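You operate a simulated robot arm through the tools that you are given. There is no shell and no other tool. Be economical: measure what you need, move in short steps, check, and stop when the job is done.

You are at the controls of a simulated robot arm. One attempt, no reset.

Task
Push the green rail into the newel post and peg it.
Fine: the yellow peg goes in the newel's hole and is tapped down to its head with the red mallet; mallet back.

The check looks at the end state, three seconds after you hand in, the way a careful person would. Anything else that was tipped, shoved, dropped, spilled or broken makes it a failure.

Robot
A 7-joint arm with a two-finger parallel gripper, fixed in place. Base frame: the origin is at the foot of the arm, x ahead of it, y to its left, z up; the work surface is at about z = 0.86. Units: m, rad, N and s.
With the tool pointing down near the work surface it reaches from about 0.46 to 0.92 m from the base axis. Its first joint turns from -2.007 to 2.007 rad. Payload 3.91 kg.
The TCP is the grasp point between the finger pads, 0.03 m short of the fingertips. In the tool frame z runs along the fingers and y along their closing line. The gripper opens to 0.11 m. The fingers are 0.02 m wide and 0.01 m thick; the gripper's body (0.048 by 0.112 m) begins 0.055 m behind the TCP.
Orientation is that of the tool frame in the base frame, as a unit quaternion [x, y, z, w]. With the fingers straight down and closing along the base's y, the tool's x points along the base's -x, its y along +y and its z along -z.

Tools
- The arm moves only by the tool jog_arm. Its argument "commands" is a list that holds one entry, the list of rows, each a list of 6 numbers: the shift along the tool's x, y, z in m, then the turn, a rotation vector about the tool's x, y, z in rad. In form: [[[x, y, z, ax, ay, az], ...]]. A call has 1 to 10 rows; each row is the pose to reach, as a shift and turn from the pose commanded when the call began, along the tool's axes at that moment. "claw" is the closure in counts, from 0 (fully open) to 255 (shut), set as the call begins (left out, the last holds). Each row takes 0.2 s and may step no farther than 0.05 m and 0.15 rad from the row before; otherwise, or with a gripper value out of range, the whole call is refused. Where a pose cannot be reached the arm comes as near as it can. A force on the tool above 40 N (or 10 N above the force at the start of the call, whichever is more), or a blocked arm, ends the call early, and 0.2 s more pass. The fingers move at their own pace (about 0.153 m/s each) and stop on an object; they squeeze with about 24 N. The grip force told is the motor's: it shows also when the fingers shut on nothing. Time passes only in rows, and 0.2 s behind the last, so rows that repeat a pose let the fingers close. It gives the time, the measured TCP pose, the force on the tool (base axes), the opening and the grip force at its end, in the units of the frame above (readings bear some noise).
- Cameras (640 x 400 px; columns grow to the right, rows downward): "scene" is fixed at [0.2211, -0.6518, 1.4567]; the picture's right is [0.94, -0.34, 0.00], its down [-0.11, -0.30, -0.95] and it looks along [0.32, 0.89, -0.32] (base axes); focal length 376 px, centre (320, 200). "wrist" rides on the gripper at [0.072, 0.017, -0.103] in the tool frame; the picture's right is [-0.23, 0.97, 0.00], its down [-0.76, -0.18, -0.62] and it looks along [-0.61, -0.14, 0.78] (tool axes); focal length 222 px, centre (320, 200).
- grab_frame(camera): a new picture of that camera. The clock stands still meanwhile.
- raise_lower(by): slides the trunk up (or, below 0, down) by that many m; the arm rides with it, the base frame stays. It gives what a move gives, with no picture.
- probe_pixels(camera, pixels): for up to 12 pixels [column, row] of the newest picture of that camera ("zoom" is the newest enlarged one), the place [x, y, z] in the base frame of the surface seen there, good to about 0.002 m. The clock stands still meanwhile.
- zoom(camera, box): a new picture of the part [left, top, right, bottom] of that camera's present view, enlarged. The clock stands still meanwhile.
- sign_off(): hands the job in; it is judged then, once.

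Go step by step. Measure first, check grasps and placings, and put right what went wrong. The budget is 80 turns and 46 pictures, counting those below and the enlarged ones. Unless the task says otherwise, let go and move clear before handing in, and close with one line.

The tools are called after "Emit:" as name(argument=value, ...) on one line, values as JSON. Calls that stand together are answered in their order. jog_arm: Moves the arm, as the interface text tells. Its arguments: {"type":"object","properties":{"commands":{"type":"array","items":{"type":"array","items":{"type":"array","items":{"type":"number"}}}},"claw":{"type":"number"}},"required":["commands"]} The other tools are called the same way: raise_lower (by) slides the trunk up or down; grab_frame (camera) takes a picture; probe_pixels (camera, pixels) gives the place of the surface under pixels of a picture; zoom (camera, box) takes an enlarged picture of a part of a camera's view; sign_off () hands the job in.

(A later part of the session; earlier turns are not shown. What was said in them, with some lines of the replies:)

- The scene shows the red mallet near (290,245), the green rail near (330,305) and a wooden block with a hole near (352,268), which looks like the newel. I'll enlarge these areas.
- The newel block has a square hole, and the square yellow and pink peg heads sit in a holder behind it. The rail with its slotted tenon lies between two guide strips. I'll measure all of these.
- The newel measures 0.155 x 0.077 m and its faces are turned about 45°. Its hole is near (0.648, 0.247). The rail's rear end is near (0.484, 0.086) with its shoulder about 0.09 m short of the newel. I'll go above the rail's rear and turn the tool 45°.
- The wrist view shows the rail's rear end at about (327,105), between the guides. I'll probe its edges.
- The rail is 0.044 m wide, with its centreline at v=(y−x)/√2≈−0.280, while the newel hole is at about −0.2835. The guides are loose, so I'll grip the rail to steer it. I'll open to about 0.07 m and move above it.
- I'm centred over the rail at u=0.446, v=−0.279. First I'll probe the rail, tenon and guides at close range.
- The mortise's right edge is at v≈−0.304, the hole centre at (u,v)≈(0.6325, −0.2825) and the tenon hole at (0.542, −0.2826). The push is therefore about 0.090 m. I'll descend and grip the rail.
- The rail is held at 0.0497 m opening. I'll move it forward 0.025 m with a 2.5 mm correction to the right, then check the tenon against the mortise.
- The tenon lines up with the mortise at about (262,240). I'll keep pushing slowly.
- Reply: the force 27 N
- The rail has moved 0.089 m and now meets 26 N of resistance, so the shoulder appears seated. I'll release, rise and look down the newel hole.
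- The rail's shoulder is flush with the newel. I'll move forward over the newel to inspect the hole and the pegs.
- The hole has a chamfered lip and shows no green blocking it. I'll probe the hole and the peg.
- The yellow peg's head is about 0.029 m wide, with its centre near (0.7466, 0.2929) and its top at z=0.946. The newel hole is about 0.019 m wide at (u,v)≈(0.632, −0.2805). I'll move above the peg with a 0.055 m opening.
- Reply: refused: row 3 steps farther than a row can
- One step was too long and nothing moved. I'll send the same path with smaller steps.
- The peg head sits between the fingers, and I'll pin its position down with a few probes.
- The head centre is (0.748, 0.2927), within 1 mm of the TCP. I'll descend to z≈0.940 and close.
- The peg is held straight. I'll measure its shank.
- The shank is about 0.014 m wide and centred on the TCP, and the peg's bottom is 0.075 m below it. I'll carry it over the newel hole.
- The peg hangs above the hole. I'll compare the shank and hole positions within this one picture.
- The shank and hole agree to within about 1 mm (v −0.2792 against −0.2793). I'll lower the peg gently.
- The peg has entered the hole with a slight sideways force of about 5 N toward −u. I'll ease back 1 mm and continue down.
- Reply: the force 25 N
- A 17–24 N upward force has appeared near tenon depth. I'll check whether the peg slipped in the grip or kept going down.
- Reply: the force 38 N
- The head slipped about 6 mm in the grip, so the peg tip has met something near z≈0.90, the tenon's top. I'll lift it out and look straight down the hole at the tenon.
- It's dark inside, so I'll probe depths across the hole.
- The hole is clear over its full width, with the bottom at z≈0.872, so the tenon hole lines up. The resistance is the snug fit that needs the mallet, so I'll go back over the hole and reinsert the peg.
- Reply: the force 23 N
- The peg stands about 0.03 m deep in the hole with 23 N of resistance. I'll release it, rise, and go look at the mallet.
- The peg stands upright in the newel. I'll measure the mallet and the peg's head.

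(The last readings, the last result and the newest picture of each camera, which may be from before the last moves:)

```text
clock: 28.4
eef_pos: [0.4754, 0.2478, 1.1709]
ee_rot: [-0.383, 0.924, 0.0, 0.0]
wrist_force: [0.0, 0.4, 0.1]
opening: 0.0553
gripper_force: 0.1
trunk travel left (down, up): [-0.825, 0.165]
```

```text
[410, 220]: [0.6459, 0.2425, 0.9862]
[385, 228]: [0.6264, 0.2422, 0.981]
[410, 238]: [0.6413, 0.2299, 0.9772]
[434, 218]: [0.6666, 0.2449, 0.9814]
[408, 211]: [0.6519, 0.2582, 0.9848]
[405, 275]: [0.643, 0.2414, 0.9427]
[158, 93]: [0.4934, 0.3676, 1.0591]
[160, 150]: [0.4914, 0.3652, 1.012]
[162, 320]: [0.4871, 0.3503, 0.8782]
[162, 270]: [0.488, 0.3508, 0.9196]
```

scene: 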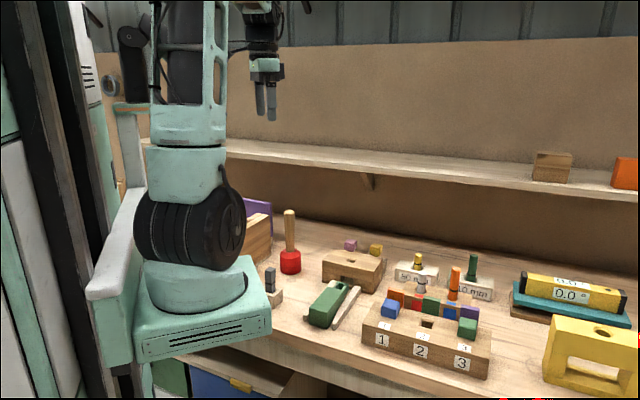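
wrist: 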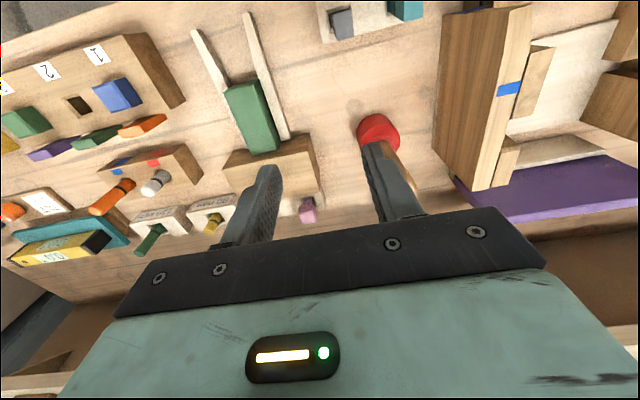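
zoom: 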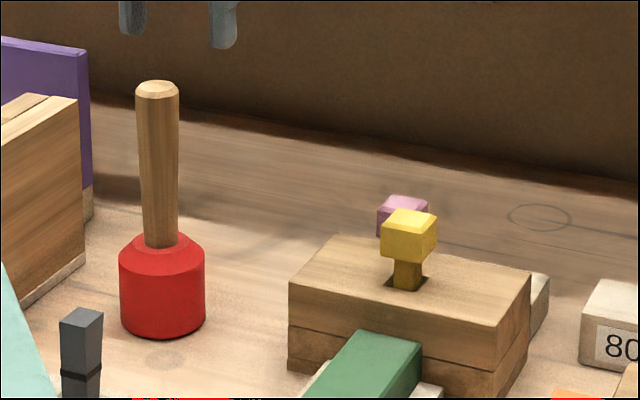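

The mallet's axis is near (0.496, 0.3755) with the handle top at z≈1.059. The peg's head centre is at (0.646, 0.245) with its top at 0.985. I'll hover over the handle with the gripper open.

Emit:
jog_arm(commands=[[[-0.035, 0.025, 0, 0, 0, 0], [-0.07, 0.05, 0, 0, 0, 0], [-0.1049, 0.0757, 0, 0, 0, 0], [-0.1049, 0.0757, 0.042, 0, 0, 0], [-0.1049, 0.0757, 0.042, 0, 0, 0]]], claw=75)

Emit:
grab_frame(camera="wrist")

```text
clock: 29.6
eef_pos: [0.4949, 0.3762, 1.1289]
ee_rot: [-0.383, 0.924, 0.001, 0.0]
wrist_force: [0.5, 0.2, 0.0]
opening: 0.0775
gripper_force: 0.0
trunk travel left (down, up): [-0.825, 0.165]
```

```text
12 pictures are left
```

wrist: 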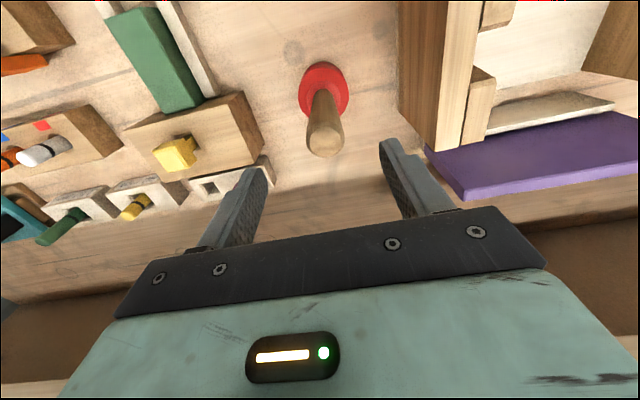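

The handle top at about (324,140) is between the fingers. I'll probe it and the neighbouring box and board heights.

Emit:
probe_pixels(camera="wrist", pixels=[[308, 140], [324, 138], [342, 138], [324, 123], [324, 155], [430, 140], [410, 60], [460, 180], [430, 152], [402, 110]])

```text
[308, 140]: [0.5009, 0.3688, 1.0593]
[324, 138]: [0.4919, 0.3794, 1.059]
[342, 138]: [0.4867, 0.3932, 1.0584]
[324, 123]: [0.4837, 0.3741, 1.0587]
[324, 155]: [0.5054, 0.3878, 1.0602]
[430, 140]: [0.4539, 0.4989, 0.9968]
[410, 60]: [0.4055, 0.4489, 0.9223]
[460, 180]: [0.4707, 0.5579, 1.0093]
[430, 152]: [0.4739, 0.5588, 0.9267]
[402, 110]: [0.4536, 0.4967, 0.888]
```

The handle's top centre is at (0.494, 0.381) and the neighbours are far enough away. I'll correct 4 mm, descend and grip.

Emit:
jog_arm(commands=[[[-0.003, 0.004, 0.03, 0, 0, 0], [-0.003, 0.004, 0.07, 0, 0, 0], [-0.003, 0.004, 0.114, 0, 0, 0], [-0.003, 0.004, 0.114, 0, 0, 0]]])

Emit:
jog_arm(commands=[[[0, 0, 0, 0, 0, 0], [0, 0, 0, 0, 0, 0], [0, 0, 0, 0, 0, 0]]], claw=255)

Emit:
jog_arm(commands=[[[0, 0, -0.01, 0, 0, 0], [0, 0, -0.04, 0, 0, 0], [0, 0, -0.08, 0, 0, 0], [0, 0, -0.12, 0, 0, 0], [0, 0, -0.17, 0, 0, 0], [0, 0, -0.17, 0, 0, 0]]])

Emit:
zoom(camera="scene", box=[240, 120, 400, 290])

```text
clock: 30.6
eef_pos: [0.4929, 0.3816, 1.0133]
ee_rot: [-0.383, 0.924, 0.0, 0.001]
wrist_force: [-0.4, -0.1, 0.0]
opening: 0.0778
gripper_force: 0.1
trunk travel left (down, up): [-0.825, 0.165]
```

```text
clock: 31.4
eef_pos: [0.4944, 0.3815, 1.0139]
ee_rot: [-0.382, 0.924, 0.0, 0.001]
wrist_force: [0.0, 0.1, 0.3]
opening: 0.0322
gripper_force: 24.3
trunk travel left (down, up): [-0.825, 0.165]
```

```text
clock: 32.8
eef_pos: [0.4942, 0.3818, 1.1847]
ee_rot: [-0.382, 0.924, 0.001, -0.001]
wrist_force: [0.6, 0.4, -2.2]
opening: 0.0323
gripper_force: 24.1
trunk travel left (down, up): [-0.825, 0.165]
```

```text
2.35 times, centred on (320, 205) of scene
```

zoom: 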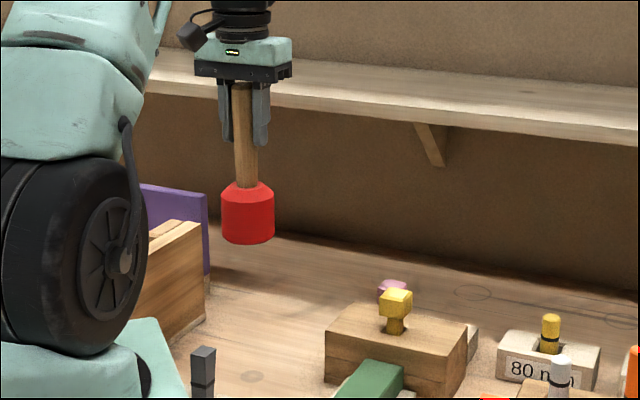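

The mallet hangs straight with its bottom at about z 1.032 (TCP −0.153). I'll carry it over the peg.

Emit:
jog_arm(commands=[[[-0.002, -0.04, 0, 0, 0, 0], [-0.004, -0.08, 0, 0, 0, 0], [-0.007, -0.12, 0, 0, 0, 0], [-0.01, -0.16, 0, 0, 0, 0], [-0.0127, -0.2008, 0, 0, 0, 0], [-0.0127, -0.2008, 0, 0, 0, 0], [-0.0127, -0.2008, 0.02, 0, 0, 0], [-0.0127, -0.2008, 0.02, 0, 0, 0]]])

Emit:
zoom(camera="scene", box=[310, 190, 410, 290])

```text
clock: 34.6
eef_pos: [0.6463, 0.2473, 1.1653]
ee_rot: [-0.383, 0.924, 0.0, 0.0]
wrist_force: [-1.1, 0.1, -1.8]
opening: 0.0326
gripper_force: 23.7
trunk travel left (down, up): [-0.825, 0.165]
```

```text
4.00 times, centred on (360, 240) of scene
```

zoom: 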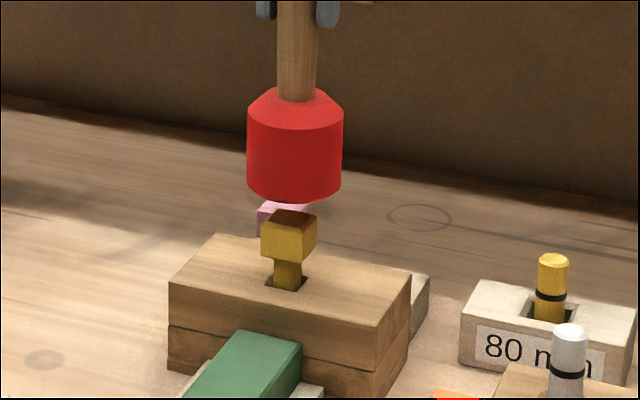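

The mallet is centred above the peg with about 27 mm of clearance. First tap.

Emit:
jog_arm(commands=[[[0, 0, 0.012, 0, 0, 0], [0, 0, 0.034, 0, 0, 0], [0, 0, 0.01, 0, 0, 0], [0, 0, 0.01, 0, 0, 0]]])

Emit:
zoom(camera="scene", box=[310, 190, 410, 290])

```text
clock: 35.6
eef_pos: [0.6466, 0.2481, 1.1542]
ee_rot: [-0.383, 0.924, 0.001, 0.0]
wrist_force: [-0.1, -0.7, -2.7]
opening: 0.0324
gripper_force: 23.8
trunk travel left (down, up): [-0.825, 0.165]
```

```text
4.00 times, centred on (360, 240) of scene
```

zoom: 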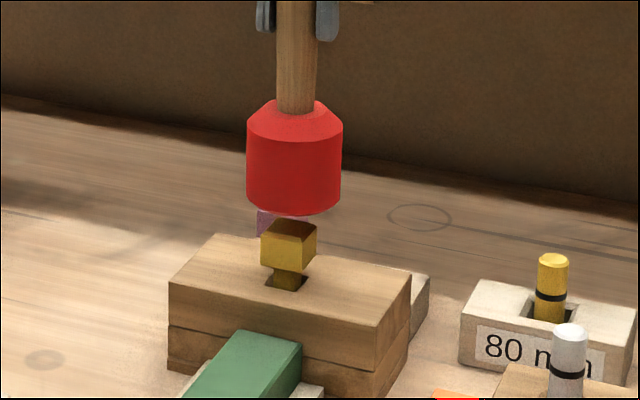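

The tap drove the peg in a few millimetres. I'll check its height and whether the mallet shifted in the grip.

Emit:
probe_pixels(camera="zoom", pixels=[[290, 240], [292, 268], [290, 280], [290, 228], [293, 212], [293, 190]])

Emit:
jog_arm(commands=[[[0, 0, 0.018, 0, 0, 0], [0, 0, 0.04, 0, 0, 0], [0, 0, 0.01, 0, 0, 0], [0, 0, 0.01, 0, 0, 0]]])

Emit:
zoom(camera="scene", box=[310, 190, 410, 290])

```text
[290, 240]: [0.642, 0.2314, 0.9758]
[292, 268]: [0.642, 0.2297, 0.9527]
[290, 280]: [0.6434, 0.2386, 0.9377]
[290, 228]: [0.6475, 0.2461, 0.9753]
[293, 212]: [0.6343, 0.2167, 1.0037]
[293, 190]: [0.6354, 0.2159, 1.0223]
```

```text
clock: 36.6
eef_pos: [0.6464, 0.2483, 1.1456]
ee_rot: [-0.382, 0.924, 0.0, 0.0]
wrist_force: [-0.1, 1.0, -1.6]
opening: 0.0324
gripper_force: 23.9
trunk travel left (down, up): [-0.825, 0.165]
```

```text
4.00 times, centred on (360, 240) of scene
```

zoom: 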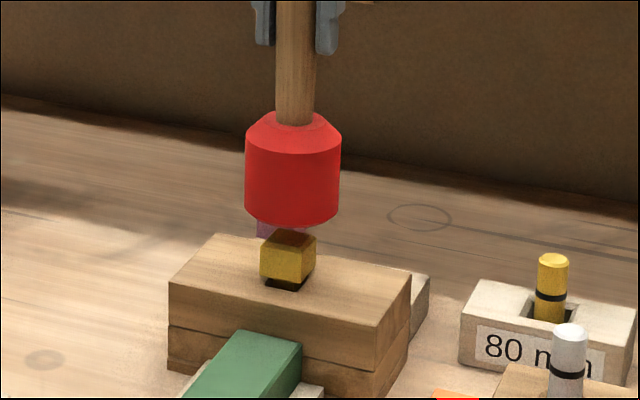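

The head is almost down, so one or two more taps should do it.

Emit:
probe_pixels(camera="zoom", pixels=[[288, 255], [292, 278], [290, 238], [293, 222]])

Emit:
jog_arm(commands=[[[0, 0, 0.018, 0, 0, 0], [0, 0, 0.042, 0, 0, 0], [0, 0, 0.01, 0, 0, 0], [0, 0, 0.01, 0, 0, 0]]])

Emit:
zoom(camera="scene", box=[310, 190, 410, 290])

```text
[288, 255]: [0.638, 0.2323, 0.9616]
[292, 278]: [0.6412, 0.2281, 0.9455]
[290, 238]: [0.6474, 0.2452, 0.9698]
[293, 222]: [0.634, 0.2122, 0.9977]
```

```text
clock: 37.6
eef_pos: [0.646, 0.2485, 1.1355]
ee_rot: [-0.383, 0.924, 0.0, -0.001]
wrist_force: [-0.8, 0.2, -1.7]
opening: 0.0321
gripper_force: 23.8
trunk travel left (down, up): [-0.825, 0.165]
```

```text
4.00 times, centred on (360, 240) of scene
```

zoom: 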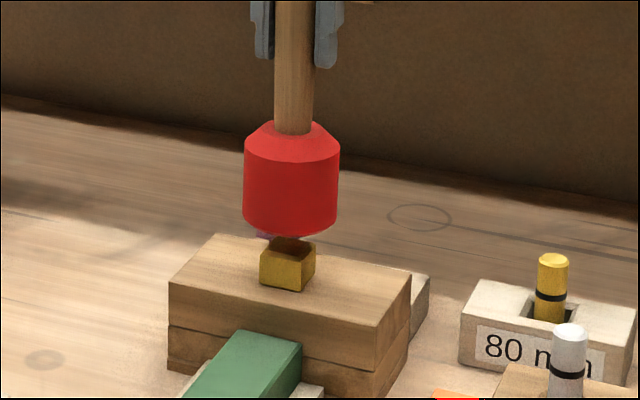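

Emit:
probe_pixels(camera="zoom", pixels=[[288, 265], [290, 247], [285, 285], [290, 292], [293, 230], [280, 290], [300, 289]])

Emit:
jog_arm(commands=[[[0, 0, 0.015, 0, 0, 0], [0, 0, 0.034, 0, 0, 0], [0, 0, 0.0, 0, 0, 0], [0, 0, -0.03, 0, 0, 0], [0, 0, -0.05, 0, 0, 0], [0, 0, -0.05, 0, 0, 0]]])

Emit:
zoom(camera="scene", box=[330, 230, 390, 290])

```text
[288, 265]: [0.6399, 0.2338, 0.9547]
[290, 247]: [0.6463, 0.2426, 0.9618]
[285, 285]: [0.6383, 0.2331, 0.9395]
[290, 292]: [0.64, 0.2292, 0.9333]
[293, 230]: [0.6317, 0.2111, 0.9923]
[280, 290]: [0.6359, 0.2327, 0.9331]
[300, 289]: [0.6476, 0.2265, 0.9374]
```

```text
clock: 39.0
eef_pos: [0.6466, 0.2482, 1.1847]
ee_rot: [-0.382, 0.924, -0.001, 0.0]
wrist_force: [0.7, 0.2, -2.6]
opening: 0.0322
gripper_force: 23.9
trunk travel left (down, up): [-0.825, 0.165]
```

```text
6.67 times, centred on (360, 260) of scene
```

zoom: 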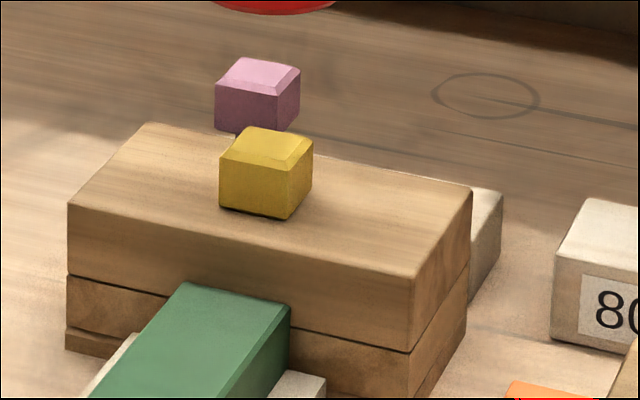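

The peg's head is seated on the newel (top z≈0.962, no gap). I'll carry the mallet back over its original spot.

Emit:
jog_arm(commands=[[[0.002, 0.04, 0, 0, 0, 0], [0.005, 0.08, 0, 0, 0, 0], [0.008, 0.12, 0, 0, 0, 0], [0.011, 0.16, 0, 0, 0, 0], [0.013, 0.2012, 0, 0, 0, 0], [0.013, 0.2012, 0, 0, 0, 0], [0.013, 0.2012, 0.05, 0, 0, 0], [0.013, 0.2012, 0.1, 0, 0, 0], [0.013, 0.2012, 0.14, 0, 0, 0], [0.013, 0.2012, 0.14, 0, 0, 0]]])

Emit:
zoom(camera="scene", box=[250, 180, 340, 290])

```text
clock: 41.2
eef_pos: [0.4947, 0.3804, 1.0437]
ee_rot: [-0.383, 0.924, 0.001, -0.001]
wrist_force: [-0.4, 0.0, -2.2]
opening: 0.0322
gripper_force: 24.4
trunk travel left (down, up): [-0.825, 0.165]
```

```text
3.64 times, centred on (295, 235) of scene
```

zoom: 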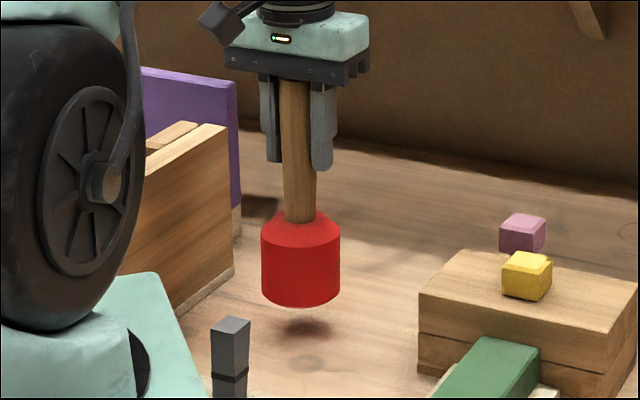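

Emit:
probe_pixels(camera="zoom", pixels=[[300, 304], [300, 300], [302, 270], [300, 248], [264, 280], [338, 280]])

Emit:
jog_arm(commands=[[[0, 0, 0.008, 0, 0, 0], [0, 0, 0.014, 0, 0, 0], [0, 0, 0.018, 0, 0, 0], [0, 0, 0.018, 0, 0, 0]]])

```text
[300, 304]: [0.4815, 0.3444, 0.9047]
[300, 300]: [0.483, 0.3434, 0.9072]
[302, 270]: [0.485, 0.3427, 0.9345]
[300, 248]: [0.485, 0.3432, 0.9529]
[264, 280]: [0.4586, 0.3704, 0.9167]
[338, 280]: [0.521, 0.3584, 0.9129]
```

```text
clock: 42.2
eef_pos: [0.4938, 0.3805, 1.0264]
ee_rot: [-0.382, 0.924, 0.0, 0.001]
wrist_force: [0.0, 0.8, -2.6]
opening: 0.0324
gripper_force: 24.1
trunk travel left (down, up): [-0.825, 0.165]
```

The mallet slipped up about 12 mm in the grip, so its bottom is now at TCP −0.140. It also leans about 5 mm toward −u at the foot. I'll compensate by 4 mm and lower gently to the table.

Emit:
jog_arm(commands=[[[-0.004, 0.001, 0.006, 0, 0, 0], [-0.004, 0.001, 0.012, 0, 0, 0], [-0.004, 0.001, 0.017, 0, 0, 0], [-0.004, 0.001, 0.02, 0, 0, 0], [-0.004, 0.001, 0.02, 0, 0, 0]]])

Emit:
jog_arm(commands=[[[0, 0, 0.001, 0, 0, 0], [0, 0, 0.002, 0, 0, 0], [0, 0, 0.003, 0, 0, 0], [0, 0, 0.003, 0, 0, 0]]])

```text
clock: 43.4
eef_pos: [0.4962, 0.3841, 1.0076]
ee_rot: [-0.382, 0.924, 0.001, 0.001]
wrist_force: [-2.1, -3.7, 14.8]
opening: 0.0323
gripper_force: 24.2
trunk travel left (down, up): [-0.825, 0.165]
```

```text
clock: 44.4
eef_pos: [0.4959, 0.3853, 1.0072]
ee_rot: [-0.383, 0.924, 0.001, 0.001]
wrist_force: [-1.4, -3.0, 34.6]
opening: 0.0321
gripper_force: 24.3
trunk travel left (down, up): [-0.825, 0.165]
```

The mallet is on the table with 35 N of press force. I'll ease the load and look before releasing.

Emit:
jog_arm(commands=[[[0, 0, -0.002, 0, 0, 0], [0, 0, -0.0035, 0, 0, 0], [0, 0, -0.0035, 0, 0, 0]]])

Emit:
zoom(camera="scene", box=[250, 180, 340, 290])

```text
clock: 45.2
eef_pos: [0.4951, 0.3852, 1.0049]
ee_rot: [-0.382, 0.924, -0.001, -0.001]
wrist_force: [-0.3, 2.7, 2.6]
opening: 0.0323
gripper_force: 24.3
trunk travel left (down, up): [-0.825, 0.165]
```

```text
3.64 times, centred on (295, 235) of scene
```

zoom: 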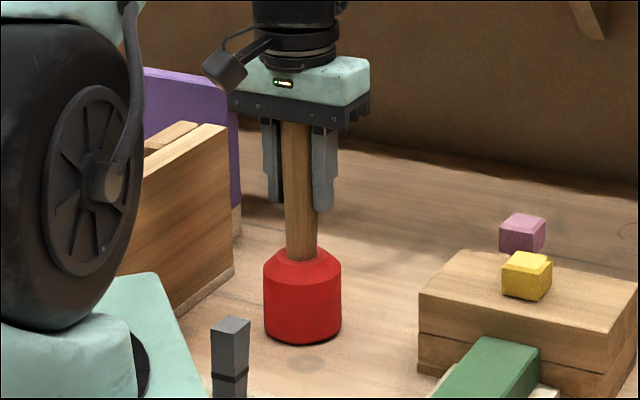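

Emit:
probe_pixels(camera="zoom", pixels=[[302, 310], [302, 338], [266, 310], [339, 310], [300, 280], [300, 230], [304, 346]])

Emit:
jog_arm(commands=[[[0, 0, 0, 0, 0, 0], [0, 0, 0, 0, 0, 0], [0, 0, 0, 0, 0, 0], [0, 0, 0, 0, 0, 0]]], claw=170)

Emit:
jog_arm(commands=[[[0, 0, 0, 0, 0, 0], [0, 0, -0.03, 0, 0, 0], [0, 0, -0.07, 0, 0, 0], [0, 0, -0.115, 0, 0, 0], [0, 0, -0.16, 0, 0, 0], [0.03, 0, -0.18, 0, 0, 0], [0.03, 0, -0.18, 0, 0, 0]]], claw=85)

Emit:
zoom(camera="scene", box=[250, 180, 410, 320])

```text
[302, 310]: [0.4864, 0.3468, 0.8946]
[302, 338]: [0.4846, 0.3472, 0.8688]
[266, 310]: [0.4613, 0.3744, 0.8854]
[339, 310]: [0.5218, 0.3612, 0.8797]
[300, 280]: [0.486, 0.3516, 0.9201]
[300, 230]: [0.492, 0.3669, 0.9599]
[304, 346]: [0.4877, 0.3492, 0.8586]
```

```text
clock: 46.2
eef_pos: [0.4972, 0.3849, 1.0073]
ee_rot: [-0.383, 0.924, 0.0, -0.001]
wrist_force: [-0.9, 0.3, 0.2]
opening: 0.0363
gripper_force: 0.1
trunk travel left (down, up): [-0.825, 0.165]
```

```text
clock: 47.8
eef_pos: [0.4755, 0.3636, 1.1865]
ee_rot: [-0.383, 0.924, 0.0, 0.0]
wrist_force: [-0.4, -0.2, -0.5]
opening: 0.0734
gripper_force: 0.0
trunk travel left (down, up): [-0.825, 0.165]
```

```text
2.86 times, centred on (330, 250) of scene
```

zoom: 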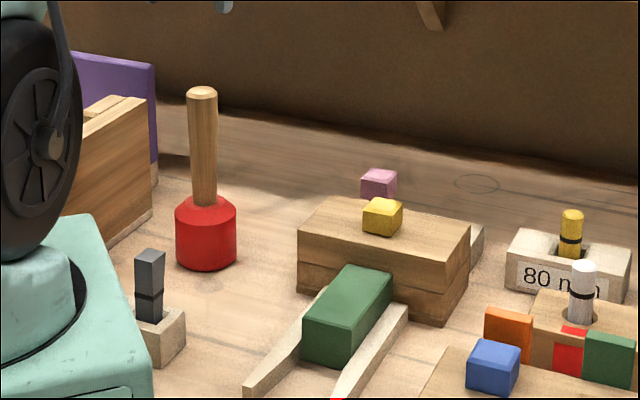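

The mallet stands upright where it was, and the peg and rail are in. I'll check the rail-to-newel gap once more with probes.

Emit:
probe_pixels(camera="zoom", pixels=[[347, 268], [367, 271], [388, 277], [367, 262], [345, 258], [390, 272], [206, 250], [178, 240], [235, 235], [382, 204]])

```text
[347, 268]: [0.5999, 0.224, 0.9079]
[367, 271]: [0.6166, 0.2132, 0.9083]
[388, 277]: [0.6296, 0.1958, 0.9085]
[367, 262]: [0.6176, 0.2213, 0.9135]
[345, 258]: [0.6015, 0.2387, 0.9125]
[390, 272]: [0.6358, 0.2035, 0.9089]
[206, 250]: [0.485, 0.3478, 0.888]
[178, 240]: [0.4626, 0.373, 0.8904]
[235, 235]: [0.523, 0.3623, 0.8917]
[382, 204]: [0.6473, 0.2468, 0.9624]
```

Emit:
zoom(camera="scene", box=[340, 255, 380, 285])

```text
13.33 times, centred on (360, 270) of scene
```

zoom: 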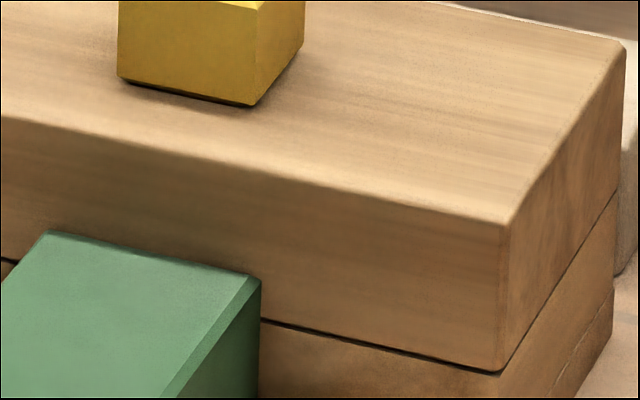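

Emit:
probe_pixels(camera="zoom", pixels=[[252, 330], [257, 330], [264, 335], [275, 345], [240, 272], [150, 252], [150, 240], [257, 380], [266, 380]])

```text
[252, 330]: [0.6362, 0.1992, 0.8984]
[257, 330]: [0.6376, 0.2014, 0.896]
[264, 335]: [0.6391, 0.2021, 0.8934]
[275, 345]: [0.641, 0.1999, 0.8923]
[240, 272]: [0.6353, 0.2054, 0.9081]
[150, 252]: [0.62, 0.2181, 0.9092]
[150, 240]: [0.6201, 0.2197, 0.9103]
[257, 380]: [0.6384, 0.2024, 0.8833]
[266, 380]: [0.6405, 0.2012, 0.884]
```

The rail edge (u≈0.594) meets the newel face (u≈0.595) with under 1 mm between them. The peg's height didn't change on the last tap, the mallet is back upright, and the gripper is clear, so I'm handing in.

Emit:
sign_off()

```text
The job is handed in.
```

The green rail is seated in the newel, the yellow peg is tapped down to its head, and the red mallet is back upright within a few millimetres of its original spot.
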